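You operate a simulated robot arm through the tools that you are given. There is no shell and no other tool. Be economical: measure what you need, move in short steps, check, and stop when the job is done.

You run a simulated two-armed robot. Do the job below in one go: nothing can be reset, and whatever is moved stays where it is left.

## Task
Put one of the sole plates from the top of the long table on the white card there. Fetch the roll of yellow tape from the top of the long table and set it on the low shelf of the long table. Open the right table drawer, put the roll of red tape from the top of the long table in the inside of the right table drawer and shut the drawer again. Put the rubber cap on the top of the long table away on the back strip of the cream cabinet. Take the roll of white paper from the counter top and leave it on the low shelf of the long table. Pull the right ski bench drawer open. Do these in any order.

Only the result counts: the job must be done as asked and must still hold three seconds after the hand-in. Knocking over, shifting, dropping, spilling or breaking anything else fails it. Lids that push on must go on centred and level and be pressed home; caps that screw on are set level and turned clockwise until they are tight.

## Robot
Two 7-joint arms with fingered hands on one trunk, on a base that drives. Base frame: it is fixed to the floor where the robot stands at the start and does not move with it; the origin is under the middle of the robot, x ahead of it, y to its left, z up; the surface under the hand at the start is at about z = 840. Readings come in mm, rad, newtons and seconds.
The left shoulder is at the start at [200, 135, 956], the right one opposite. Places, roughly: back strip of the cream cabinet (50x12 cm) [-1620, 1060, 860]; inside of the right table drawer [0, 700, 700]; low shelf of the long table [700, -600, 300]; right ski bench drawer [-5500, 400, 600]; right table drawer [0, 700, 700]; roll of red tape (8x8x3 cm) [900, -200, 900]; roll of white paper (8x8x8 cm) [-1700, -4100, 1000]; roll of yellow tape (8x8x3 cm) [700, -300, 900]; rubber cap (3x3x3 cm) [800, -500, 900]; sole plate [750, -750, 750]; white card [1000, -500, 750]. Payload 4 kg a hand.
Tool frame (each hand has its own): the origin (TCP) lies between the finger pads and is the grasp point; the fingertips stand 25 mm ahead of it; z points along the fingers, y is the line along which they close. The gripper opens to 88 mm. The gripper's body begins 29 mm behind the TCP. The gripper is a hand of 4 fingers: y runs from the thumb to the fingers, the wrist lies at [-13, -106, -174] in the tool frame.
Orientation is told as [roll, pitch, yaw] about the base's x, y, z axes, in that order, counted from this pose: with the fingers straight down and the wrist toward the robot, the tool's x, y and z point along [0, 1, 0], [1, 0, 0] and [0, 0, -1] of the base frame.

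## Interface
- The arms move only by the tool jog_arm. It takes "left_commands", "right_commands" or both (then of equal length, played together; a hand with none holds still); each is a list of rows, each a list of 6 numbers: the turn, a rotation vector about the tool's x, y, z in rad, then the shift along the tool's x, y, z in mm. In form: [[rx, ry, rz, x, y, z], ...]. A call has 1 to 12 rows; each row shifts and turns the commanded pose from where the row before left it, along the tool's axes as they then stand. Rows are played at 5 a second. More than 50 mm and 0.15 rad between two rows, and nothing of the call is played. A pose out of reach is approached as far as the arm can. The call stops where the force on the tool passes 40 N (or 10 N more than at its start, if that is more) or the arm is blocked; 0.2 s more then pass. In this call time passes only in rows, and 0.2 s behind the last. It gives the time, the measured TCP pose, the force on the tool (base axes), the opening and the grip force at its end, in the units of the frame above (readings bear some noise), with the torque about the TCP (base axes, N m) and any sound that the robot's microphone picked up.
- Cameras (640 x 400 px; columns grow to the right, rows downward): "scene" is now at [118, 32.4, 1550.8]; the picture's right is [0.52, -0.86, 0.00], its down [-0.74, -0.45, -0.50] and it looks along [0.43, 0.26, -0.87] (base axes); focal length 222 px, centre (320, 200). "left" rides on the left gripper at [-64, -83, -98] in its tool frame; the picture's right is [-0.62, -0.37, 0.69], its down [0.71, -0.63, 0.30] and it looks along [0.32, 0.68, 0.65] (tool axes); focal length 265 px, centre (320, 200). "right" rides on the right gripper at [64, -83, -98] in its tool frame; the picture's right is [-0.62, 0.37, -0.69], its down [-0.71, -0.63, 0.30] and it looks along [-0.32, 0.68, 0.65] (tool axes); focal length 265 px, centre (320, 200). There is no depth. A picture from a camera that has moved, and an enlarged one, comes with that camera's place and axes in the base frame and with its lens. The place of the scene camera against the robot may be out by one fixed shift of up to 12 mm in any direction.
- get_image(camera): a new picture of that camera. It takes no simulated time.
- move_column(by): slides the trunk up (or, below 0, down) by that many mm; the arms and the scene camera ride with it, the base frame stays. It gives what a move gives, with no picture.
- base_move(legs): drives the robot by 1 to 6 legs, each [ahead, left, turn to the left] in mm, mm and rad, along the robot's own axes; the way and the turn of a leg run together, so that a leg with both is an arc; at most 1500 mm and 3.142 rad a leg. The arms and the cameras ride along, it lands a little off, and it stops where it bumps. It gives what a move gives.
- set_fingers(index, middle, ring, thumb_bend, thumb_turn, hand): sets how far each is bent, from 0 (flat) to 100 (curled in); at 30 the hand is open as for a grip, at 70 the pads meet at the TCP. One left out holds its place. A second passes; each finger stops where it meets its share of the squeeze, and holds until it gets a number again. It is the only way to open and close the hand. It gives what a move gives, with no picture; readings hold the bend of each and the force on the fingers (four entries, about 0 where the hand has none), thumb and palm. thumb_turn goes from beside the hand (0) to across from the fingers (100), as for a grip.
- head_to(pan, tilt): turns the head with the scene camera to pan (to the left, within 1.693 rad either way) and tilt (down, from -0.506 to 1.204), counted from straight ahead of the robot. It gives what a move gives.
- inspect(camera, box): a new picture of the part [left, top, right, bottom] of that camera's present view, enlarged. It takes no simulated time.
- close_job(): hands the job in; it is judged then, once.

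Work in short steps. Places have to be worked out from the pictures, the camera data and where the tool is seen: move nearer, look again, correct. Check each grasp and each placing, and mend what went wrong. You have 196 turns and 192 pictures in all, those below and enlarged ones among them. Open the grippers and draw the arms clear of the work before you hand the job in, unless the task says otherwise; then end with one line.

The tools are called as a command line: name --argument value ..., lists and objects as JSON in quotes. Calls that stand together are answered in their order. jog_arm: Moves the arms, as the interface text tells. Its arguments: {"type":"object","properties":{"left_commands":{"type":"array"},"right_commands":{"type":"array"}},"required":[]} The other tools are called the same way: move_column (by) slides the trunk up or down; set_fingers (index, middle, ring, thumb_bend, thumb_turn, hand) moves the fingers one by one; base_move (legs) drives the base; head_to (pan, tilt) turns the head that bears the scene camera; get_image (camera) takes a picture; inspect (camera, box) takes an enlarged picture of a part of a camera's view; close_job () hands the job in.

At the start:

```text
t: 0.0
left_ee_pos: [512.6, 163.0, 1103.7]
left_tool_rot: [0.0, 0.0, 0.0]
left_wrist_force: [-0.4, 0.0, 0.2]
left_ft_torque: [0.03, 0.04, 0.01]
left_gripper_width: 87.7
left_gripper_force: 0.1
left_shape: jaw
left_bend: [30.0, 30.0, 30.0, 30.0, 98.0]
left_finger forces: [0.0, 0.1, 0.0, 0.0, 0.0, 0.1]
right_ee_pos: [483.6, -297.5, 1064.8]
right_tool_rot: [0.0, 0.0, 0.002]
right_wrist_force: [0.1, -0.8, 0.5]
right_ft_torque: [0.0, 0.02, -0.02]
right_gripper_width: 87.6
right_gripper_force: 0.0
right_shape: jaw
right_bend: [30.0, 30.0, 30.0, 30.0, 98.0]
right_finger forces: [0.0, 0.0, 0.0, 0.1, 0.0, 0.0]
trunk travel left (down, up): [-561.0, 209.0]
robot x, y, heading: [1.2, 0.0, 0.001]
head pan, tilt: [0.545, 1.047]
```

scene: 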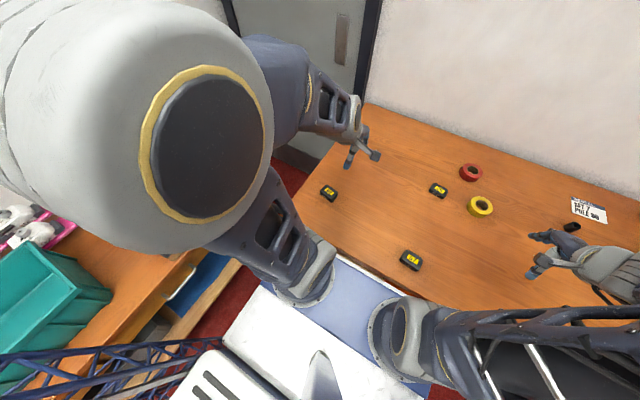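
right: 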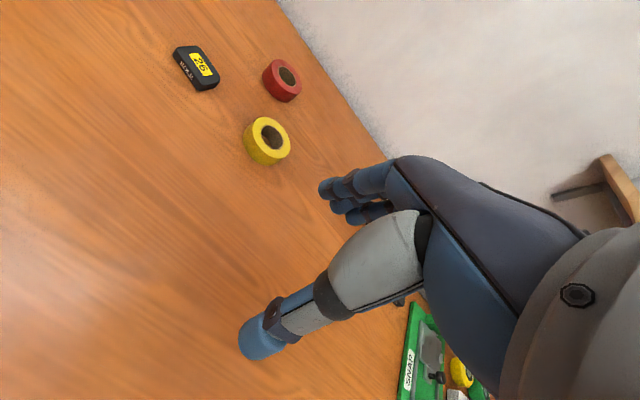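
left: 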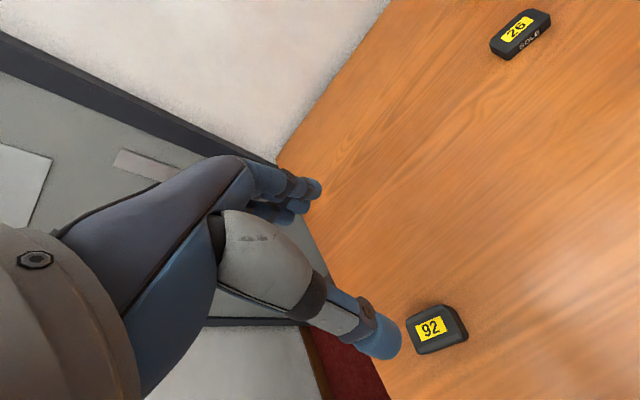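

I'll first look at the table to the right, and zoom in on the card and the labelled blocks.

inspect --camera "scene" --box '[400, 140, 640, 290]'

head_to --pan -0.6 --tilt 0.75

get_image --camera "scene"

```text
2.67 times, centred on (520, 215) of scene
camera zoom: at [118.0, 32.4, 1550.8], right [0.52, -0.86, 0.0], down [-0.74, -0.45, -0.5], along [0.43, 0.26, -0.87], focal length 592 px, centre (-213, 160)
```

zoom: 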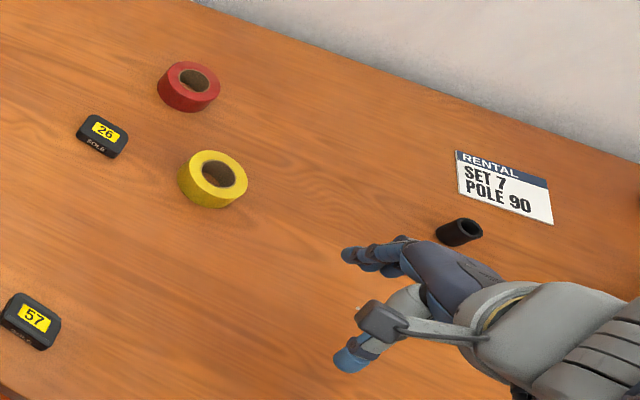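

```text
t: 1.4
left_ee_pos: [511.5, 162.1, 1102.5]
left_tool_rot: [-0.001, 0.0, -0.001]
left_wrist_force: [-0.9, 0.1, -0.2]
left_ft_torque: [-0.01, -0.03, -0.01]
left_gripper_width: 87.4
left_gripper_force: 0.0
left_shape: jaw
left_bend: [30.0, 30.0, 30.0, 30.0, 98.0]
left_finger forces: [0.1, 0.1, 0.0, 0.0, 0.0, 0.0]
right_ee_pos: [482.4, -299.0, 1066.2]
right_tool_rot: [0.001, 0.001, 0.001]
right_wrist_force: [0.2, 0.6, 0.7]
right_ft_torque: [-0.01, 0.0, -0.02]
right_gripper_width: 87.6
right_gripper_force: 0.1
right_shape: jaw
right_bend: [30.0, 30.0, 30.0, 30.0, 98.0]
right_finger forces: [0.1, 0.0, 0.0, 0.0, 0.0, 0.0]
trunk travel left (down, up): [-561.0, 209.0]
robot x, y, heading: [1.5, -1.2, 0.001]
head pan, tilt: [-0.6, 0.75]
```

```text
187 pictures are left
camera scene: at [129.3, -48.9, 1573.1], right [-0.56, -0.83, 0.0], down [-0.56, 0.39, -0.73], along [0.6, -0.41, -0.68], focal length 222 px, centre (320, 200)
```

scene: 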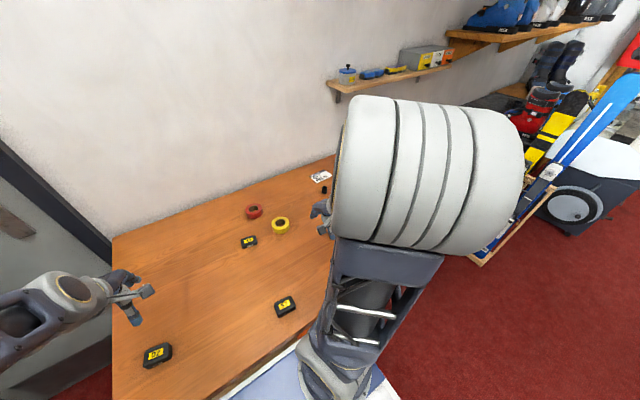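

The card reads "RENTAL SET 7 POLE 90", and the plates are marked 26, 57 and 92. Now I'll look left at the drawer table and around the room.

inspect --camera "scene" --box '[130, 220, 310, 380]'

head_to --pan 1.6 --tilt 0.7

get_image --camera "scene"

head_to --pan -1.6 --tilt 0.5

get_image --camera "scene"

```text
2.50 times, centred on (220, 300) of scene
camera zoom: at [129.3, -48.9, 1573.1], right [-0.56, -0.83, 0.0], down [-0.56, 0.39, -0.73], along [0.6, -0.41, -0.68], focal length 554 px, centre (570, -50)
```

zoom: 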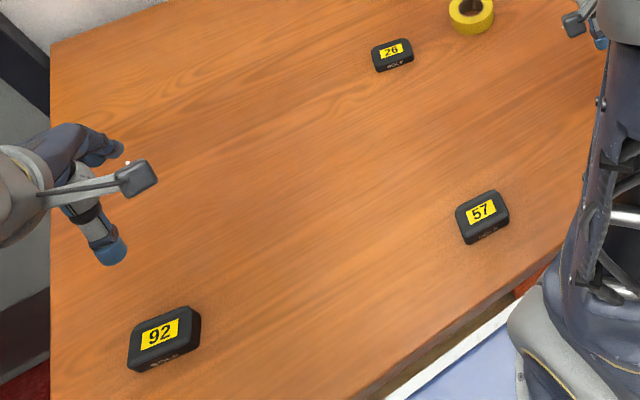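

```text
t: 3.4
left_ee_pos: [513.0, 162.6, 1104.4]
left_tool_rot: [-0.001, 0.0, -0.001]
left_wrist_force: [0.4, 0.1, 0.7]
left_ft_torque: [-0.01, -0.03, 0.0]
left_gripper_width: 87.5
left_gripper_force: 0.2
left_shape: jaw
left_bend: [30.0, 30.0, 30.0, 30.0, 98.0]
left_finger forces: [0.0, 0.1, 0.1, 0.0, 0.0, 0.1]
right_ee_pos: [483.1, -300.0, 1065.8]
right_tool_rot: [0.001, -0.001, 0.0]
right_wrist_force: [-0.8, 1.2, 0.1]
right_ft_torque: [0.03, 0.01, -0.03]
right_gripper_width: 87.5
right_gripper_force: 0.0
right_shape: jaw
right_bend: [30.0, 30.0, 30.0, 30.0, 98.0]
right_finger forces: [0.0, 0.1, 0.0, 0.0, 0.0, 0.0]
trunk travel left (down, up): [-561.0, 209.0]
robot x, y, heading: [1.1, -2.3, -0.001]
head pan, tilt: [1.6, 0.7]
```

```text
185 pictures are left
camera scene: at [58.4, 82.8, 1577.4], right [1.0, 0.03, 0.0], down [0.02, -0.64, -0.76], along [-0.02, 0.76, -0.64], focal length 222 px, centre (320, 200)
```

scene: 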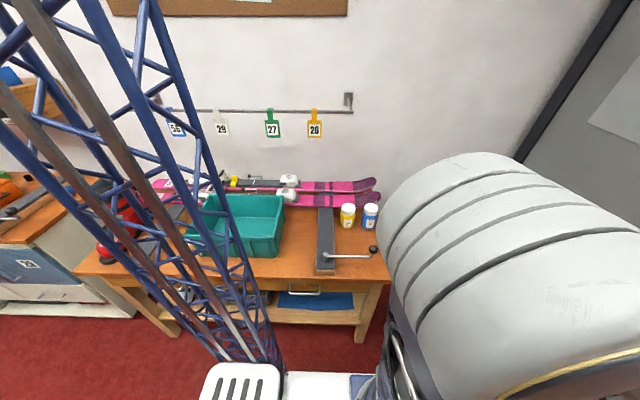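

```text
t: 6.2
left_ee_pos: [512.4, 161.5, 1104.5]
left_tool_rot: [-0.001, 0.0, -0.001]
left_wrist_force: [-0.2, -0.1, 0.1]
left_ft_torque: [0.0, 0.0, -0.05]
left_gripper_width: 87.5
left_gripper_force: 0.1
left_shape: jaw
left_bend: [30.0, 30.0, 30.0, 30.0, 98.0]
left_finger forces: [0.0, 0.0, 0.0, 0.0, 0.1, 0.0]
right_ee_pos: [483.3, -298.6, 1066.3]
right_tool_rot: [0.0, -0.001, 0.0]
right_wrist_force: [0.7, 0.2, -0.2]
right_ft_torque: [-0.02, 0.01, 0.0]
right_gripper_width: 87.8
right_gripper_force: 0.1
right_shape: jaw
right_bend: [30.0, 30.0, 30.0, 30.0, 98.0]
right_finger forces: [0.0, 0.0, 0.0, 0.0, 0.0, 0.0]
trunk travel left (down, up): [-561.0, 209.0]
robot x, y, heading: [-0.1, 0.5, 0.005]
head pan, tilt: [-1.6, 0.499]
```

```text
184 pictures are left
camera scene: at [58.2, -93.1, 1595.1], right [-1.0, 0.03, 0.0], down [0.01, 0.48, -0.88], along [-0.03, -0.88, -0.48], focal length 222 px, centre (320, 200)
```

scene: 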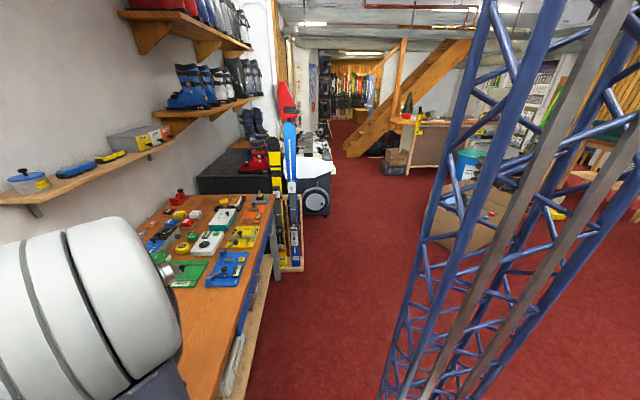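

The black blocks may not be the sole plates. There are coloured plates near [750,-750], so I'll zoom in on both.

inspect --camera "scene" --box '[130, 180, 290, 300]'

inspect --camera "left" --box '[480, 0, 560, 60]'

inspect --camera "left" --box '[390, 290, 490, 370]'

inspect --camera "right" --box '[380, 280, 520, 400]'

```text
3.33 times, centred on (210, 240) of scene
camera zoom: at [58.2, -93.1, 1595.1], right [-1.0, 0.03, 0.0], down [0.01, 0.48, -0.88], along [-0.03, -0.88, -0.48], focal length 739 px, centre (687, 67)
```

zoom: 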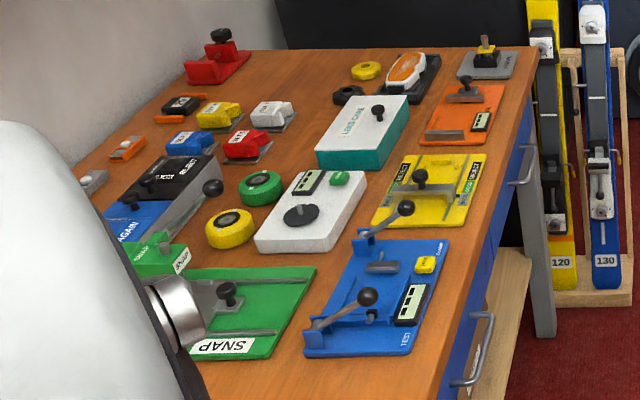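

```text
6.67 times, centred on (520, 30) of left
camera zoom: at [429.4, 98.8, 1201.5], right [-0.37, -0.62, -0.69], down [-0.63, 0.71, -0.3], along [0.68, 0.32, -0.65], focal length 1769 px, centre (-1013, 1333)
```

zoom: 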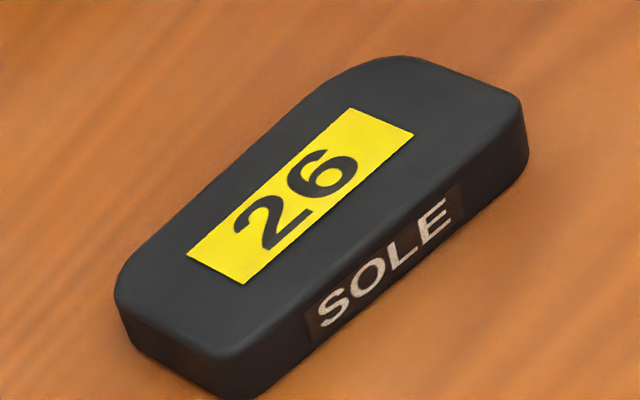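

```text
5.00 times, centred on (440, 330) of left
camera zoom: at [429.4, 98.8, 1201.5], right [-0.37, -0.62, -0.69], down [-0.63, 0.71, -0.3], along [0.68, 0.32, -0.65], focal length 1327 px, centre (-280, -450)
```

zoom: 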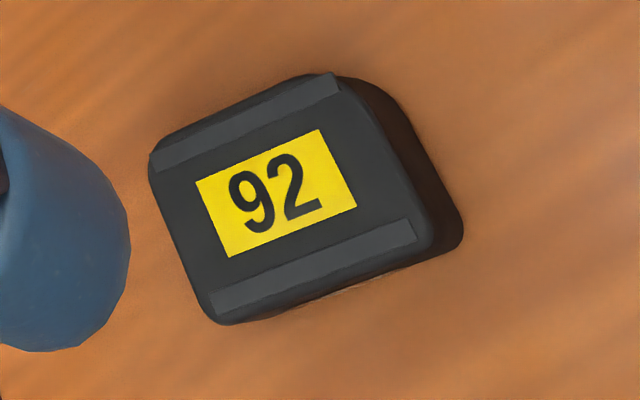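

```text
3.33 times, centred on (450, 340) of right
camera zoom: at [398.7, -234.3, 1164.7], right [0.37, -0.62, 0.69], down [-0.63, -0.71, -0.3], along [0.68, -0.32, -0.65], focal length 885 px, centre (-113, -267)
```

zoom: 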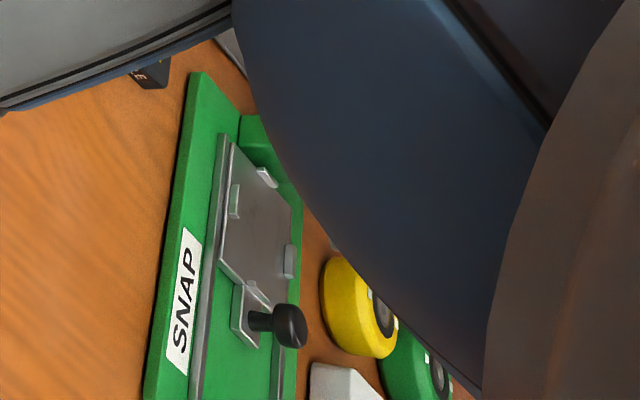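

Block 26 reads "SOLE", lies at about [718,-113] and its narrow side faces x. I'll bring the right hand above it and turn the head back for a view.

jog_arm --right_commands '[[0, 0, 0, 26.4, 33.4, 15], [0, 0, 0, 26.4, 33.4, 15], [0, 0, 0, 26.4, 33.4, 15], [0, 0, 0, 26.4, 33.4, 15], [0, 0, 0, 26.4, 33.4, 15], [0, 0, 0, 26.4, 33.4, 15], [0, 0, 0, 26.4, 33.4, 15]]'

head_to --pan -0.15 --tilt 0.85

get_image --camera "right"

get_image --camera "scene"

```text
t: 7.8
left_ee_pos: [514.5, 162.0, 1104.2]
left_tool_rot: [0.001, 0.001, 0.0]
left_wrist_force: [0.6, 0.0, 0.8]
left_ft_torque: [0.01, -0.01, 0.0]
left_gripper_width: 87.6
left_gripper_force: 0.1
left_shape: jaw
left_bend: [30.0, 30.0, 30.0, 30.0, 98.0]
left_finger forces: [0.0, 0.1, 0.0, 0.1, 0.1, 0.0]
right_ee_pos: [718.5, -113.6, 963.0]
right_tool_rot: [0.0, 0.0, 0.0]
right_wrist_force: [0.3, 0.1, 0.2]
right_ft_torque: [-0.01, 0.0, -0.01]
right_gripper_width: 87.7
right_gripper_force: 0.1
right_shape: jaw
right_bend: [30.0, 30.0, 30.0, 30.0, 98.0]
right_finger forces: [0.0, 0.0, 0.1, 0.0, 0.0, 0.1]
trunk travel left (down, up): [-561.0, 209.0]
robot x, y, heading: [-0.6, -0.4, 0.001]
head pan, tilt: [-1.6, 0.499]
```

```text
t: 9.3
left_ee_pos: [513.6, 161.9, 1104.4]
left_tool_rot: [0.0, -0.002, -0.002]
left_wrist_force: [-0.8, -0.2, 0.6]
left_ft_torque: [-0.02, 0.02, 0.01]
left_gripper_width: 87.7
left_gripper_force: 0.1
left_shape: jaw
left_bend: [30.0, 30.0, 30.0, 30.0, 98.0]
left_finger forces: [0.0, 0.1, 0.0, 0.0, 0.0, 0.0]
right_ee_pos: [717.8, -113.8, 963.6]
right_tool_rot: [0.0, -0.001, -0.001]
right_wrist_force: [0.5, -0.1, -0.3]
right_ft_torque: [-0.02, 0.02, -0.01]
right_gripper_width: 87.6
right_gripper_force: 0.1
right_shape: jaw
right_bend: [30.0, 30.0, 30.0, 30.0, 98.0]
right_finger forces: [0.0, 0.0, 0.0, 0.0, 0.0, 0.0]
trunk travel left (down, up): [-561.0, 209.0]
robot x, y, heading: [1.4, -1.3, 0.003]
head pan, tilt: [-0.15, 0.85]
```

```text
179 pictures are left
camera right: at [632.8, -49.3, 1061.6], right [0.37, -0.62, 0.69], down [-0.63, -0.71, -0.3], along [0.68, -0.32, -0.65], focal length 265 px, centre (320, 200)
```

right: 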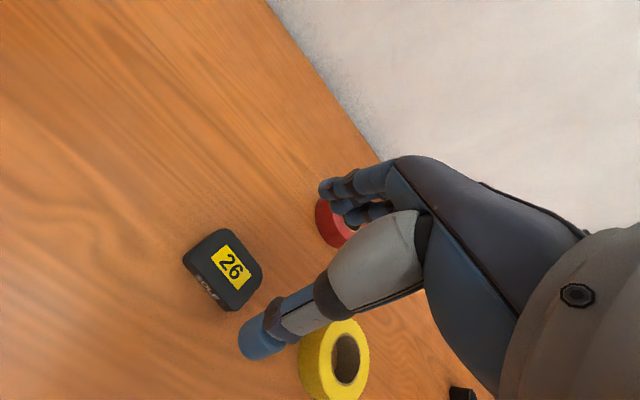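

```text
178 pictures are left
camera scene: at [138.2, -13.8, 1565.1], right [-0.15, -0.99, 0.0], down [-0.74, 0.11, -0.66], along [0.65, -0.1, -0.75], focal length 222 px, centre (320, 200)
```

scene: 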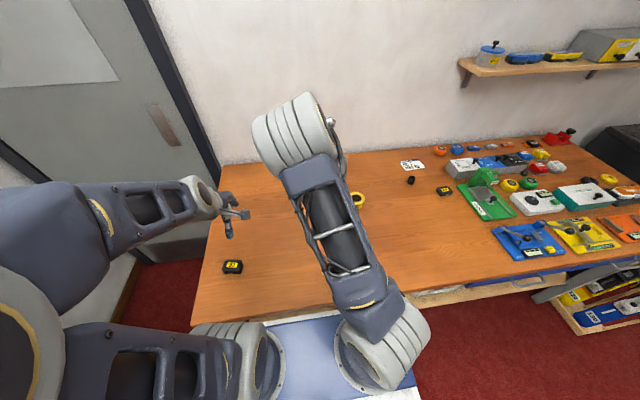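

The plate centre comes out at about [716,-109]. I'll descend over it and then check with the camera.

jog_arm --right_commands '[[0, 0, 0, 2, -1, 35], [0, 0, 0, 2, -1, 35], [0, 0, 0, 0, 0, 23]]'

get_image --camera "right"

```text
t: 10.1
left_ee_pos: [513.4, 162.4, 1104.1]
left_tool_rot: [0.001, 0.002, 0.001]
left_wrist_force: [-0.3, 0.3, 0.5]
left_ft_torque: [0.0, 0.0, -0.01]
left_gripper_width: 87.2
left_gripper_force: 0.1
left_shape: jaw
left_bend: [30.0, 30.0, 30.0, 30.0, 98.0]
left_finger forces: [0.0, 0.0, 0.0, 0.1, 0.1, 0.1]
right_ee_pos: [716.0, -109.8, 871.0]
right_tool_rot: [0.001, 0.0, 0.0]
right_wrist_force: [1.5, -0.8, 0.4]
right_ft_torque: [-0.01, 0.02, 0.01]
right_gripper_width: 87.8
right_gripper_force: 0.0
right_shape: jaw
right_bend: [30.0, 30.0, 30.0, 30.0, 98.0]
right_finger forces: [0.1, 0.0, 0.0, 0.1, 0.0, 0.1]
trunk travel left (down, up): [-561.0, 209.0]
robot x, y, heading: [3.7, -3.2, 0.002]
head pan, tilt: [-0.15, 0.85]
```

```text
177 pictures are left
camera right: at [631.7, -45.6, 968.4], right [0.37, -0.62, 0.69], down [-0.63, -0.71, -0.3], along [0.68, -0.32, -0.65], focal length 265 px, centre (320, 200)
```

right: 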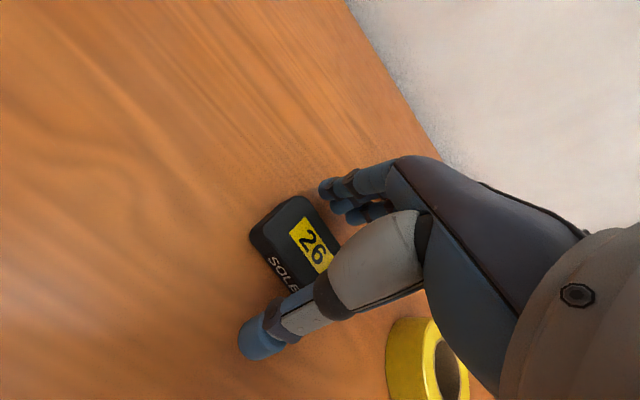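

The TCP is centred over the plate, so I'll lower another 4 mm and close.

jog_arm --right_commands '[[0, 0, 0, -2, 2, 4]]'

set_fingers --hand "right" --index 70 --middle 70 --ring 70 --thumb_bend 70

get_image --camera "right"

```text
t: 10.5
left_ee_pos: [512.5, 162.4, 1104.2]
left_tool_rot: [0.002, 0.0, 0.0]
left_wrist_force: [0.0, -1.4, 0.4]
left_ft_torque: [0.01, 0.01, 0.01]
left_gripper_width: 87.7
left_gripper_force: 0.1
left_shape: jaw
left_bend: [30.0, 30.0, 30.0, 30.0, 98.0]
left_finger forces: [0.0, 0.0, 0.1, 0.0, 0.0, 0.0]
right_ee_pos: [718.5, -112.0, 865.3]
right_tool_rot: [-0.001, -0.002, 0.0]
right_wrist_force: [-0.2, -0.4, -0.4]
right_ft_torque: [-0.03, 0.03, 0.0]
right_gripper_width: 87.6
right_gripper_force: 0.2
right_shape: jaw
right_bend: [30.0, 30.0, 30.0, 30.0, 98.0]
right_finger forces: [0.0, 0.2, 0.1, 0.0, 0.1, 0.0]
trunk travel left (down, up): [-561.0, 209.0]
robot x, y, heading: [1.3, 0.2, -0.001]
head pan, tilt: [-0.15, 0.85]
```

```text
t: 11.5
left_ee_pos: [513.0, 163.3, 1104.9]
left_tool_rot: [0.0, 0.0, -0.001]
left_wrist_force: [0.0, -0.1, -0.9]
left_ft_torque: [0.02, -0.02, 0.0]
left_gripper_width: 87.5
left_gripper_force: 0.1
left_shape: jaw
left_bend: [30.0, 30.0, 30.0, 30.0, 98.0]
left_finger forces: [0.0, 0.0, 0.1, 0.0, 0.1, 0.0]
right_ee_pos: [719.9, -112.3, 869.3]
right_tool_rot: [0.002, -0.005, 0.0]
right_wrist_force: [9.0, 2.1, 30.8]
right_ft_torque: [-0.01, -1.42, 0.12]
right_gripper_width: 35.7
right_gripper_force: 28.3
right_shape: fingers
right_bend: [55.0, 39.0, 63.0, 53.0, 95.0]
right_finger forces: [17.3, 21.6, 4.6, 0.0, 12.0, 0.0]
trunk travel left (down, up): [-561.0, 209.0]
robot x, y, heading: [-1.2, -0.8, 0.001]
head pan, tilt: [-0.15, 0.85]
```

```text
176 pictures are left
camera right: at [634.6, -48.0, 966.0], right [0.36, -0.62, 0.69], down [-0.63, -0.71, -0.31], along [0.69, -0.32, -0.65], focal length 265 px, centre (320, 200)
```

right: 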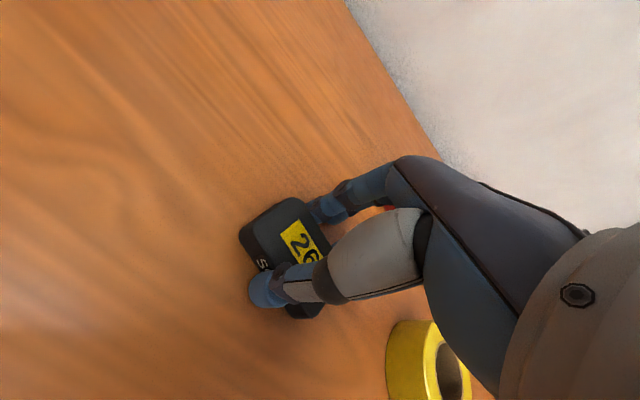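

The hand has hold of the plate, with some table press. I'll lift and check.

jog_arm --right_commands '[[0, 0, 0, 0, 0, -10], [0, 0, 0, 0, 0, -40], [0, 0, 0, 0, 0, -50]]'

get_image --camera "right"

```text
t: 12.3
left_ee_pos: [514.1, 163.5, 1104.0]
left_tool_rot: [0.001, 0.0, 0.0]
left_wrist_force: [0.4, 0.1, 0.2]
left_ft_torque: [0.0, -0.01, 0.01]
left_gripper_width: 87.5
left_gripper_force: 0.1
left_shape: jaw
left_bend: [30.0, 30.0, 30.0, 30.0, 98.0]
left_finger forces: [0.1, 0.0, 0.1, 0.0, 0.1, 0.0]
right_ee_pos: [720.1, -108.2, 965.6]
right_tool_rot: [-0.002, 0.003, 0.0]
right_wrist_force: [0.4, 1.0, -0.7]
right_ft_torque: [-0.03, 0.0, 0.03]
right_gripper_width: 35.5
right_gripper_force: 12.4
right_shape: fingers
right_bend: [55.0, 51.0, 63.0, 54.0, 95.0]
right_finger forces: [8.7, 0.0, 4.1, 0.0, 13.0, 0.1]
trunk travel left (down, up): [-561.0, 209.0]
robot x, y, heading: [-3.9, 0.7, -0.005]
head pan, tilt: [-0.15, 0.85]
```

```text
175 pictures are left
camera right: at [634.8, -44.2, 1064.4], right [0.37, -0.62, 0.69], down [-0.63, -0.72, -0.3], along [0.68, -0.33, -0.66], focal length 265 px, centre (320, 200)
```

right: 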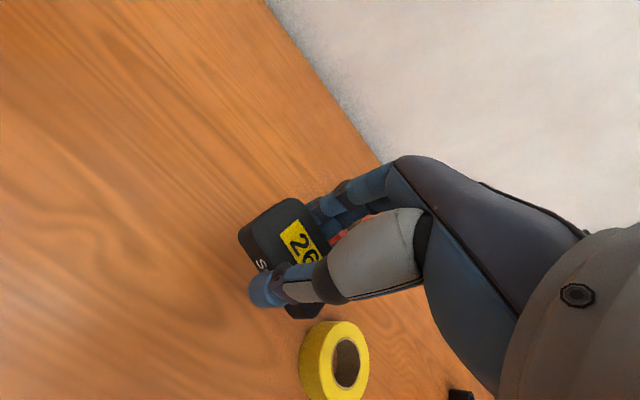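

The plate is held. I'll drive the base 490 mm to the right along the table.

base_move --legs '[[0, -490, 0]]'

get_image --camera "scene"

get_image --camera "right"

```text
t: 15.2
left_ee_pos: [513.0, -318.0, 1103.2]
left_tool_rot: [0.0, 0.0, -0.001]
left_wrist_force: [-0.2, 0.5, 0.2]
left_ft_torque: [-0.02, 0.03, 0.01]
left_gripper_width: 87.8
left_gripper_force: 0.0
left_shape: jaw
left_bend: [30.0, 30.0, 30.0, 30.0, 98.0]
left_finger forces: [0.0, 0.0, 0.0, 0.0, 0.0, 0.1]
right_ee_pos: [720.6, -588.3, 965.8]
right_tool_rot: [0.001, 0.0, 0.002]
right_wrist_force: [1.1, 0.6, -1.1]
right_ft_torque: [-0.01, 0.02, -0.01]
right_gripper_width: 35.4
right_gripper_force: 12.8
right_shape: fingers
right_bend: [55.0, 51.0, 63.0, 54.0, 95.0]
right_finger forces: [8.7, 0.0, 4.2, 0.0, 13.0, 0.0]
trunk travel left (down, up): [-561.0, 209.0]
robot x, y, heading: [-1.2, -479.6, -0.006]
head pan, tilt: [-0.15, 0.85]
```

```text
174 pictures are left
camera scene: at [138.5, -494.3, 1565.1], right [-0.15, -0.99, 0.0], down [-0.74, 0.11, -0.66], along [0.65, -0.1, -0.75], focal length 222 px, centre (320, 200)
```

scene: 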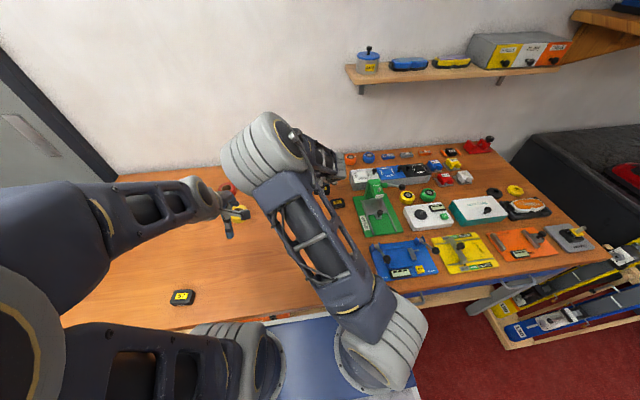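

```text
173 pictures are left
camera right: at [635.4, -524.6, 1065.2], right [0.37, -0.62, 0.69], down [-0.63, -0.71, -0.3], along [0.68, -0.32, -0.65], focal length 265 px, centre (320, 200)
```

right: 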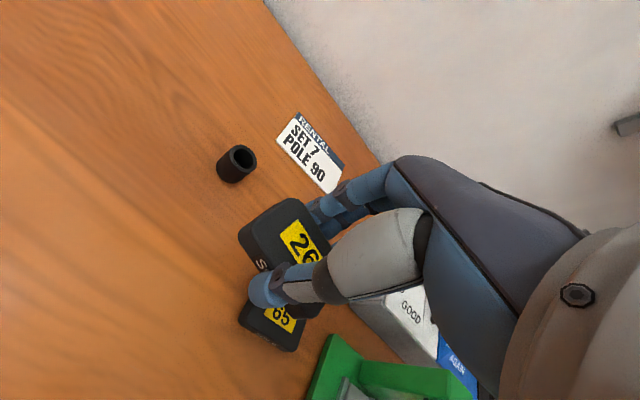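

The card centre comes out at about [917,-590] and the cap stands at about [790,-530]. I'll move over the card and look before lowering.

jog_arm --right_commands '[[0, 0, 0, 0, 49, 0], [0, 0, 0, 0, 49, 0], [0, 0, 0, 0, 49, 0], [0, 0, 0, -2, 49, 0], [0, 0, 0, 0, 0, 40], [0, 0, 0, 0, 0, 25]]'

get_image --camera "right"

inspect --camera "scene" --box '[220, 100, 420, 225]'

```text
t: 16.6
left_ee_pos: [512.8, -318.4, 1104.6]
left_tool_rot: [0.001, 0.0, -0.001]
left_wrist_force: [0.1, -0.1, 0.1]
left_ft_torque: [-0.01, 0.0, 0.0]
left_gripper_width: 87.7
left_gripper_force: 0.1
left_shape: jaw
left_bend: [30.0, 30.0, 30.0, 30.0, 98.0]
left_finger forces: [0.0, 0.1, 0.0, 0.0, 0.0, 0.0]
right_ee_pos: [916.3, -592.8, 901.1]
right_tool_rot: [0.0, 0.0, 0.001]
right_wrist_force: [-0.8, 0.1, -0.8]
right_ft_torque: [-0.01, 0.01, -0.01]
right_gripper_width: 35.5
right_gripper_force: 12.7
right_shape: fingers
right_bend: [56.0, 51.0, 63.0, 54.0, 95.0]
right_finger forces: [8.6, 0.0, 4.3, 0.1, 12.9, 0.1]
trunk travel left (down, up): [-561.0, 209.0]
robot x, y, heading: [-2.8, -481.9, -0.005]
head pan, tilt: [-0.15, 0.85]
```

```text
172 pictures are left
camera right: at [832.1, -528.2, 1000.7], right [0.37, -0.62, 0.69], down [-0.63, -0.71, -0.31], along [0.68, -0.32, -0.65], focal length 265 px, centre (320, 200)
```

right: 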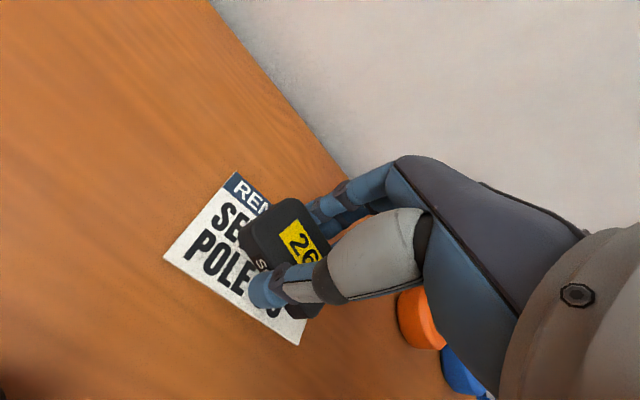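

```text
3.20 times, centred on (320, 162) of scene
camera zoom: at [138.4, -494.2, 1565.1], right [-0.15, -0.99, 0.0], down [-0.74, 0.11, -0.66], along [0.65, -0.1, -0.75], focal length 710 px, centre (320, 320)
```

zoom: 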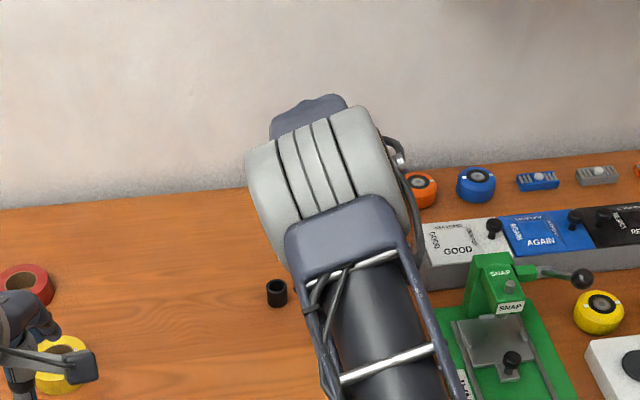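

The card centre is confirmed at about [920,-593], so I'll lower onto it.

jog_arm --right_commands '[[0, 0, 0, 0, 3, 25], [0, 0, 0, 0, 0, 5], [0, 0, 0, 0, 0, 3]]'

get_image --camera "right"

```text
t: 17.4
left_ee_pos: [513.8, -317.9, 1104.3]
left_tool_rot: [-0.001, 0.0, 0.001]
left_wrist_force: [0.6, -0.3, 0.1]
left_ft_torque: [0.0, 0.04, -0.01]
left_gripper_width: 87.9
left_gripper_force: 0.0
left_shape: jaw
left_bend: [30.0, 30.0, 30.0, 30.0, 98.0]
left_finger forces: [0.1, 0.0, 0.0, 0.1, 0.0, 0.1]
right_ee_pos: [920.6, -590.2, 870.7]
right_tool_rot: [-0.001, -0.005, 0.001]
right_wrist_force: [-0.2, 0.7, 9.8]
right_ft_torque: [0.0, -0.29, 0.02]
right_gripper_width: 35.3
right_gripper_force: 18.4
right_shape: fingers
right_bend: [56.0, 50.0, 64.0, 54.0, 95.0]
right_finger forces: [11.3, 8.3, 4.0, 0.0, 13.4, 0.0]
trunk travel left (down, up): [-561.0, 209.0]
robot x, y, heading: [-2.4, -482.7, -0.001]
head pan, tilt: [-0.15, 0.85]
```

```text
170 pictures are left
camera right: at [835.3, -526.1, 969.0], right [0.37, -0.62, 0.69], down [-0.63, -0.71, -0.31], along [0.69, -0.32, -0.65], focal length 265 px, centre (320, 200)
```

right: 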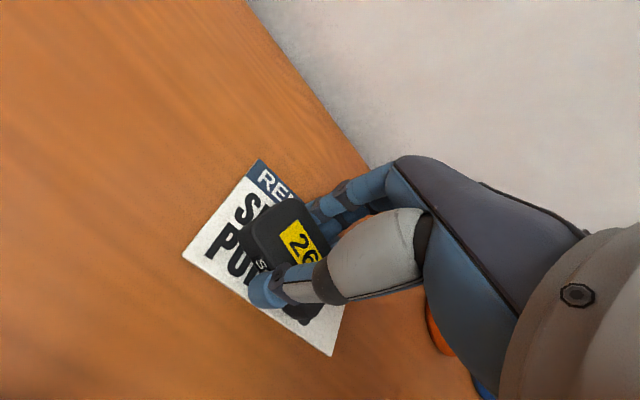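

It's touching the card. I'll release and back up.

set_fingers --hand "right" --index 30 --middle 30 --ring 30 --thumb_bend 30

jog_arm --right_commands '[[0, 0, 0, 0, 0, -30], [0, 0, 0, 0, 0, -40], [0, 0, 0, 0, -20, -30]]'

get_image --camera "right"

```text
t: 18.4
left_ee_pos: [513.2, -317.5, 1103.5]
left_tool_rot: [0.0, 0.0, -0.001]
left_wrist_force: [1.2, 0.5, 0.1]
left_ft_torque: [0.03, 0.0, 0.01]
left_gripper_width: 87.5
left_gripper_force: 0.1
left_shape: jaw
left_bend: [30.0, 30.0, 30.0, 30.0, 98.0]
left_finger forces: [0.0, 0.0, 0.1, 0.0, 0.0, 0.0]
right_ee_pos: [919.0, -590.7, 867.3]
right_tool_rot: [0.0, 0.0, 0.004]
right_wrist_force: [0.9, -0.2, 0.0]
right_ft_torque: [-0.01, -0.01, 0.0]
right_gripper_width: 84.2
right_gripper_force: 0.0
right_shape: fingers
right_bend: [30.0, 30.0, 30.0, 30.0, 97.0]
right_finger forces: [0.1, 0.1, 0.0, 0.0, 0.0, 0.0]
trunk travel left (down, up): [-561.0, 209.0]
robot x, y, heading: [-0.5, -479.4, 0.003]
head pan, tilt: [-0.15, 0.85]
```

```text
t: 19.2
left_ee_pos: [513.7, -317.7, 1103.7]
left_tool_rot: [0.001, -0.001, 0.0]
left_wrist_force: [1.0, -0.4, 0.5]
left_ft_torque: [-0.01, 0.0, 0.0]
left_gripper_width: 87.7
left_gripper_force: 0.1
left_shape: jaw
left_bend: [30.0, 30.0, 30.0, 30.0, 98.0]
left_finger forces: [0.0, 0.0, 0.0, 0.1, 0.0, 0.1]
right_ee_pos: [900.3, -588.5, 967.1]
right_tool_rot: [0.001, 0.002, 0.0]
right_wrist_force: [0.5, 0.6, 0.6]
right_ft_torque: [0.0, -0.02, -0.01]
right_gripper_width: 84.7
right_gripper_force: 0.1
right_shape: fingers
right_bend: [30.0, 30.0, 30.0, 30.0, 97.0]
right_finger forces: [0.1, 0.1, 0.1, 0.1, 0.1, 0.0]
trunk travel left (down, up): [-561.0, 209.0]
robot x, y, heading: [1.4, -478.7, 0.002]
head pan, tilt: [-0.15, 0.85]
```

```text
169 pictures are left
camera right: at [815.7, -525.1, 1065.7], right [0.37, -0.62, 0.69], down [-0.63, -0.71, -0.3], along [0.68, -0.32, -0.65], focal length 265 px, centre (320, 200)
```

right: 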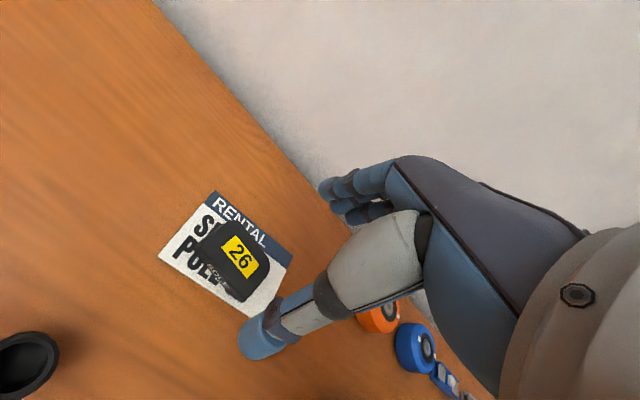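

Plate 26 is on the card. Next the left hand takes the yellow tape, and I'll look through its camera first.

get_image --camera "left"

head_to --pan 0.2 --tilt 1.1

get_image --camera "scene"

```text
168 pictures are left
camera left: at [429.8, -381.4, 1201.3], right [-0.37, -0.62, -0.69], down [-0.63, 0.71, -0.3], along [0.68, 0.32, -0.65], focal length 265 px, centre (320, 200)
```

left: 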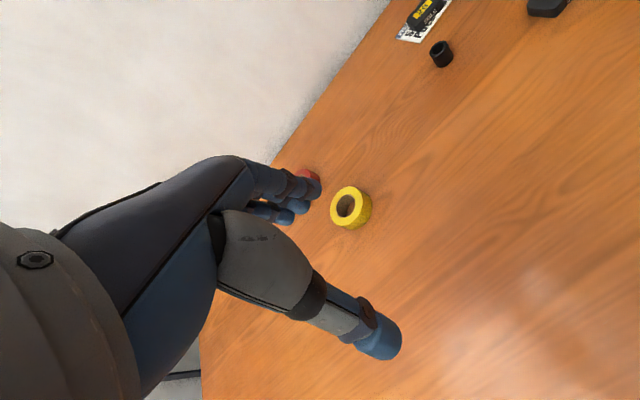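

```text
t: 20.0
left_ee_pos: [513.7, -317.7, 1103.3]
left_tool_rot: [0.001, -0.001, -0.001]
left_wrist_force: [0.5, -0.6, 0.9]
left_ft_torque: [0.02, 0.02, -0.03]
left_gripper_width: 87.7
left_gripper_force: 0.2
left_shape: jaw
left_bend: [30.0, 30.0, 30.0, 30.0, 98.0]
left_finger forces: [0.0, 0.1, 0.1, 0.1, 0.1, 0.0]
right_ee_pos: [900.1, -590.2, 967.1]
right_tool_rot: [0.0, 0.0, -0.002]
right_wrist_force: [0.0, -0.1, 0.1]
right_ft_torque: [-0.01, -0.02, -0.02]
right_gripper_width: 84.7
right_gripper_force: 0.1
right_shape: fingers
right_bend: [30.0, 30.0, 30.0, 30.0, 97.0]
right_finger forces: [0.1, 0.0, 0.0, 0.0, 0.1, 0.0]
trunk travel left (down, up): [-561.0, 209.0]
robot x, y, heading: [1.2, -481.7, -0.001]
head pan, tilt: [0.201, 1.1]
```

```text
167 pictures are left
camera scene: at [123.1, -470.0, 1547.4], right [0.2, -0.98, 0.0], down [-0.87, -0.18, -0.45], along [0.45, 0.09, -0.89], focal length 222 px, centre (320, 200)
```

scene: 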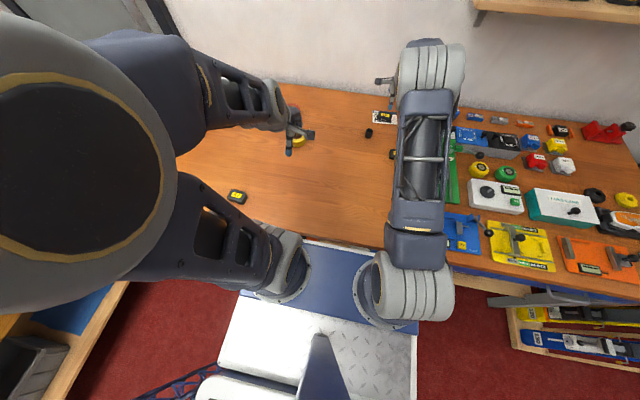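

Yellow tape is at about [720,-255]. I'll open the left hand a bit wider and move above it.

set_fingers --hand "left" --index 20 --middle 20 --ring 20 --thumb_bend 20

jog_arm --left_commands '[[0, 0, 0, 10.5, 34.6, 24], [0, 0, 0, 10.5, 34.6, 24], [0, 0, 0, 10.5, 34.6, 24], [0, 0, 0, 10.5, 34.6, 24], [0, 0, 0, 10.5, 34.6, 24], [0, 0, 0, 10.5, 34.6, 24]]'

get_image --camera "left"

```text
t: 21.0
left_ee_pos: [513.0, -318.4, 1104.1]
left_tool_rot: [-0.001, 0.0, 0.0]
left_wrist_force: [-0.1, -0.3, 0.2]
left_ft_torque: [-0.02, 0.0, -0.01]
left_gripper_width: 103.3
left_gripper_force: 0.1
left_shape: fingers
left_bend: [20.0, 20.0, 20.0, 20.0, 98.0]
left_finger forces: [0.0, 0.0, 0.0, 0.0, 0.1, 0.0]
right_ee_pos: [899.6, -588.3, 967.0]
right_tool_rot: [-0.001, 0.001, 0.001]
right_wrist_force: [-0.4, 0.0, 0.5]
right_ft_torque: [0.0, 0.02, 0.01]
right_gripper_width: 84.2
right_gripper_force: 0.1
right_shape: fingers
right_bend: [30.0, 30.0, 30.0, 30.0, 97.0]
right_finger forces: [0.0, 0.0, 0.0, 0.1, 0.0, 0.0]
trunk travel left (down, up): [-561.0, 209.0]
robot x, y, heading: [0.2, -481.4, -0.004]
head pan, tilt: [0.201, 1.1]
```

```text
t: 22.4
left_ee_pos: [710.0, -258.7, 967.3]
left_tool_rot: [0.002, 0.002, 0.004]
left_wrist_force: [-0.5, -0.5, 0.9]
left_ft_torque: [0.01, -0.01, 0.01]
left_gripper_width: 103.5
left_gripper_force: 0.0
left_shape: fingers
left_bend: [20.0, 20.0, 20.0, 20.0, 97.0]
left_finger forces: [0.1, 0.1, 0.0, 0.0, 0.1, 0.0]
left hand out of reach, approached as far as the arm can: row 2
right_ee_pos: [900.9, -587.4, 967.3]
right_tool_rot: [0.0, -0.001, 0.002]
right_wrist_force: [-0.7, -0.8, 1.3]
right_ft_torque: [-0.01, -0.03, 0.03]
right_gripper_width: 84.4
right_gripper_force: 0.1
right_shape: fingers
right_bend: [30.0, 30.0, 30.0, 30.0, 97.0]
right_finger forces: [0.0, 0.0, 0.1, 0.0, 0.0, 0.1]
trunk travel left (down, up): [-561.0, 209.0]
robot x, y, heading: [2.1, -479.1, -0.002]
head pan, tilt: [0.201, 1.1]
```

```text
166 pictures are left
camera left: at [626.8, -322.8, 1063.5], right [-0.37, -0.62, -0.69], down [-0.63, 0.71, -0.3], along [0.68, 0.33, -0.65], focal length 265 px, centre (320, 200)
```

left: 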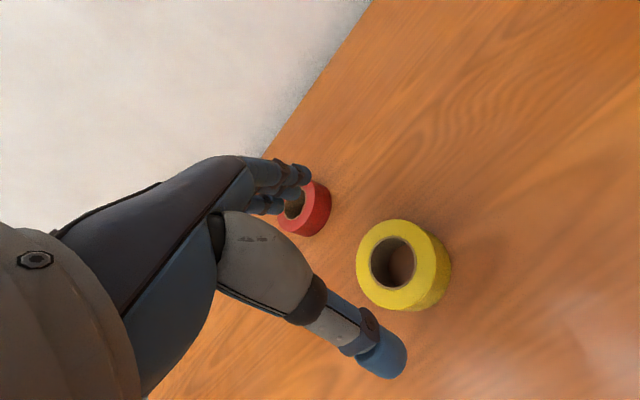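

Yellow centre is at about [715,-256]. I'll descend around it.

jog_arm --left_commands '[[0, 0, 0, 3, 5, 40], [0, 0, 0, 0, 0, 40], [0, 0, 0, 0, 0, 11]]'

get_image --camera "left"

```text
t: 23.2
left_ee_pos: [715.9, -255.3, 872.7]
left_tool_rot: [0.001, 0.0, 0.0]
left_wrist_force: [0.4, -0.1, 0.4]
left_ft_torque: [0.0, -0.03, 0.02]
left_gripper_width: 103.1
left_gripper_force: 0.2
left_shape: fingers
left_bend: [20.0, 20.0, 20.0, 20.0, 97.0]
left_finger forces: [0.1, 0.1, 0.0, 0.0, 0.0, 0.1]
right_ee_pos: [900.1, -589.5, 968.2]
right_tool_rot: [0.001, -0.001, 0.001]
right_wrist_force: [-0.5, 0.6, -0.6]
right_ft_torque: [-0.02, 0.01, 0.01]
right_gripper_width: 84.7
right_gripper_force: 0.0
right_shape: fingers
right_bend: [30.0, 30.0, 30.0, 30.0, 97.0]
right_finger forces: [0.0, 0.0, 0.0, 0.1, 0.0, 0.0]
trunk travel left (down, up): [-561.0, 209.0]
robot x, y, heading: [-4.1, -479.0, -0.0]
head pan, tilt: [0.201, 1.1]
```

```text
165 pictures are left
camera left: at [632.6, -318.7, 971.2], right [-0.37, -0.62, -0.69], down [-0.63, 0.71, -0.3], along [0.68, 0.33, -0.65], focal length 265 px, centre (320, 200)
```

left: 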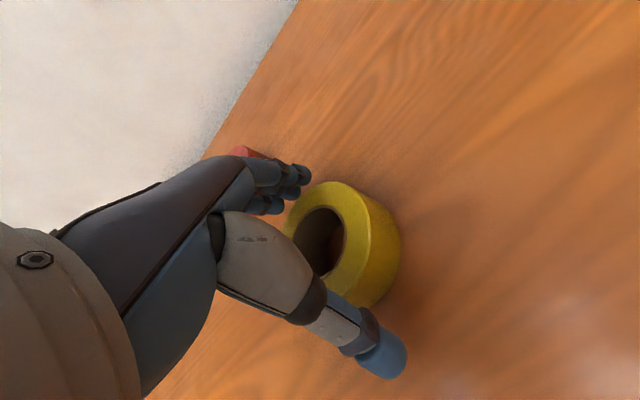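

The roll lies between the fingers and thumb, so I'll close.

set_fingers --hand "left" --index 70 --middle 70 --ring 70 --thumb_bend 70

jog_arm --left_commands '[[0, 0, 0, 0, 0, -15], [0, 0, 0, 0, 0, -40], [0, 0, 0, 0, 0, -40]]'

get_image --camera "left"

```text
t: 24.2
left_ee_pos: [717.1, -254.6, 875.1]
left_tool_rot: [0.0, -0.002, 0.0]
left_wrist_force: [2.4, -0.7, 6.5]
left_ft_torque: [0.08, -0.28, -0.02]
left_gripper_width: 65.5
left_gripper_force: 24.0
left_shape: fingers
left_bend: [42.0, 50.0, 56.0, 39.0, 93.0]
left_finger forces: [8.3, 8.3, 8.2, 0.0, 23.4, 0.0]
right_ee_pos: [900.0, -588.9, 968.6]
right_tool_rot: [0.001, -0.001, 0.0]
right_wrist_force: [0.0, -1.0, -0.3]
right_ft_torque: [0.0, 0.06, 0.0]
right_gripper_width: 84.2
right_gripper_force: 0.0
right_shape: fingers
right_bend: [30.0, 30.0, 30.0, 30.0, 97.0]
right_finger forces: [0.0, 0.1, 0.1, 0.0, 0.1, 0.1]
trunk travel left (down, up): [-561.0, 209.0]
robot x, y, heading: [-1.6, -479.0, 0.001]
head pan, tilt: [0.201, 1.1]
```

```text
t: 25.0
left_ee_pos: [716.3, -254.4, 970.7]
left_tool_rot: [0.0, 0.001, 0.0]
left_wrist_force: [-0.6, 1.2, -0.6]
left_ft_torque: [0.03, 0.01, 0.02]
left_gripper_width: 65.4
left_gripper_force: 23.9
left_shape: fingers
left_bend: [43.0, 50.0, 57.0, 39.0, 93.0]
left_finger forces: [7.9, 7.7, 7.9, 0.0, 23.9, 0.1]
right_ee_pos: [901.3, -589.0, 967.9]
right_tool_rot: [0.001, 0.0, 0.002]
right_wrist_force: [0.0, -0.8, -0.4]
right_ft_torque: [0.01, -0.02, 0.01]
right_gripper_width: 84.4
right_gripper_force: 0.0
right_shape: fingers
right_bend: [30.0, 30.0, 30.0, 30.0, 97.0]
right_finger forces: [0.0, 0.1, 0.0, 0.1, 0.1, 0.0]
trunk travel left (down, up): [-561.0, 209.0]
robot x, y, heading: [1.3, -480.8, -0.001]
head pan, tilt: [0.201, 1.1]
```

```text
164 pictures are left
camera left: at [632.3, -317.8, 1067.7], right [-0.37, -0.62, -0.69], down [-0.63, 0.71, -0.3], along [0.68, 0.32, -0.65], focal length 265 px, centre (320, 200)
```

left: 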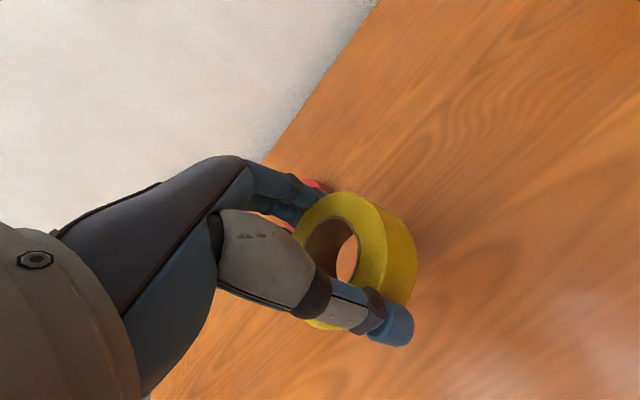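

The yellow tape is held. I'll draw both hands back high and then back the robot away to see the low shelf.

jog_arm --left_commands '[[0, 0, 0, 0, -20, -8], [0, 0, 0, 0, -20, -8], [0, 0, 0, 0, -20, -8], [0, 0, 0, 0, -20, -8], [0, 0, 0, 0, -20, -8], [0, 0, 0, 0, -20, -8], [0, 0, 0, 0, -20, -8], [0, 0, 0, 0, -20, -8]]' --right_commands '[[0, 0, 0, -6, -47, -11], [0, 0, 0, -6, -47, -11], [0, 0, 0, -6, -47, -11], [0, 0, 0, -6, -47, -11], [0, 0, 0, -6, -47, -11], [0, 0, 0, -6, -47, -11], [0, 0, 0, -6, -47, -11], [0, 0, 0, -6, -47, -11]]'

base_move --legs '[[-550, 0, 0]]'

head_to --pan -0.3 --tilt 0.7

get_image --camera "scene"

get_image --camera "right"

```text
t: 27.0
left_ee_pos: [556.2, -255.3, 1034.2]
left_tool_rot: [0.0, 0.0, 0.0]
left_wrist_force: [0.0, 0.2, -0.5]
left_ft_torque: [0.01, 0.0, 0.04]
left_gripper_width: 65.4
left_gripper_force: 23.6
left_shape: fingers
left_bend: [43.0, 50.0, 57.0, 39.0, 93.0]
left_finger forces: [8.0, 7.6, 7.9, 0.0, 23.9, 0.1]
right_ee_pos: [554.3, -575.4, 1048.0]
right_tool_rot: [0.005, 0.004, 0.169]
right_wrist_force: [-0.6, -0.5, -0.1]
right_ft_torque: [0.03, 0.02, 0.02]
right_gripper_width: 84.7
right_gripper_force: 0.1
right_shape: fingers
right_bend: [30.0, 30.0, 30.0, 30.0, 97.0]
right_finger forces: [0.0, 0.0, 0.1, 0.0, 0.1, 0.0]
right hand out of reach, approached as far as the arm can: row 8
trunk travel left (down, up): [-561.0, 209.0]
robot x, y, heading: [0.8, -480.0, -0.0]
head pan, tilt: [0.201, 1.1]
stopped in row 8 (right hand): the arm was blocked; the commanded pose is now the measured one
```

```text
t: 30.2
left_ee_pos: [-3.7, -257.4, 1034.2]
left_tool_rot: [0.001, -0.001, -0.004]
left_wrist_force: [-0.4, 0.0, -0.8]
left_ft_torque: [0.0, -0.03, 0.01]
left_gripper_width: 65.0
left_gripper_force: 23.7
left_shape: fingers
left_bend: [43.0, 51.0, 57.0, 39.0, 93.0]
left_finger forces: [8.0, 7.6, 8.1, 0.0, 24.0, 0.1]
right_ee_pos: [-8.4, -576.3, 1048.4]
right_tool_rot: [0.006, 0.007, 0.161]
right_wrist_force: [-0.5, -0.7, 0.3]
right_ft_torque: [-0.01, -0.02, 0.03]
right_gripper_width: 84.5
right_gripper_force: 0.0
right_shape: fingers
right_bend: [30.0, 30.0, 30.0, 30.0, 97.0]
right_finger forces: [0.1, 0.0, 0.1, 0.0, 0.0, 0.1]
trunk travel left (down, up): [-561.0, 209.0]
robot x, y, heading: [-560.8, -480.8, -0.01]
head pan, tilt: [0.201, 1.1]
```

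```text
t: 31.2
left_ee_pos: [-5.3, -257.0, 1033.9]
left_tool_rot: [0.0, 0.0, -0.004]
left_wrist_force: [0.4, -0.5, -1.2]
left_ft_torque: [0.01, -0.01, 0.01]
left_gripper_width: 64.8
left_gripper_force: 24.3
left_shape: fingers
left_bend: [43.0, 51.0, 57.0, 39.0, 93.0]
left_finger forces: [8.2, 7.6, 8.0, 0.0, 23.9, 0.1]
right_ee_pos: [-8.7, -577.5, 1047.6]
right_tool_rot: [0.004, 0.004, 0.164]
right_wrist_force: [-0.3, -0.5, -0.6]
right_ft_torque: [0.01, 0.01, 0.01]
right_gripper_width: 84.5
right_gripper_force: 0.1
right_shape: fingers
right_bend: [30.0, 30.0, 30.0, 30.0, 97.0]
right_finger forces: [0.0, 0.0, 0.1, 0.0, 0.0, 0.0]
trunk travel left (down, up): [-561.0, 209.0]
robot x, y, heading: [-564.9, -483.6, -0.004]
head pan, tilt: [-0.3, 0.7]
```

```text
163 pictures are left
camera scene: at [-419.1, -507.2, 1577.3], right [-0.3, -0.95, 0.0], down [-0.62, 0.19, -0.76], along [0.73, -0.23, -0.64], focal length 222 px, centre (320, 200)
```

scene: 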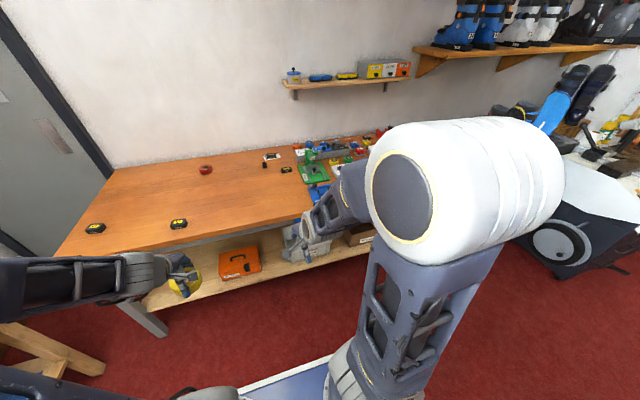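

```text
162 pictures are left
camera right: at [-101.5, -527.2, 1147.8], right [0.47, -0.55, 0.69], down [-0.51, -0.81, -0.3], along [0.72, -0.21, -0.66], focal length 265 px, centre (320, 200)
```

right: 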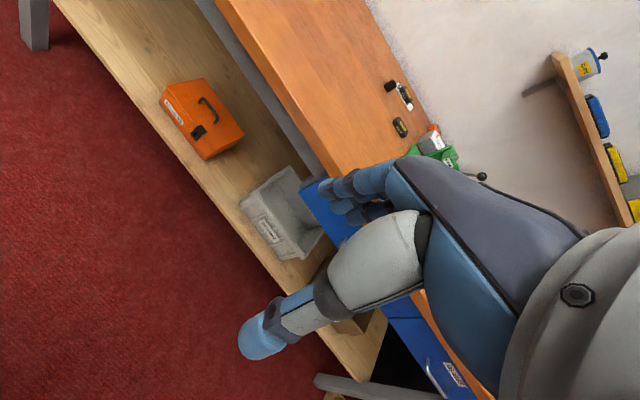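

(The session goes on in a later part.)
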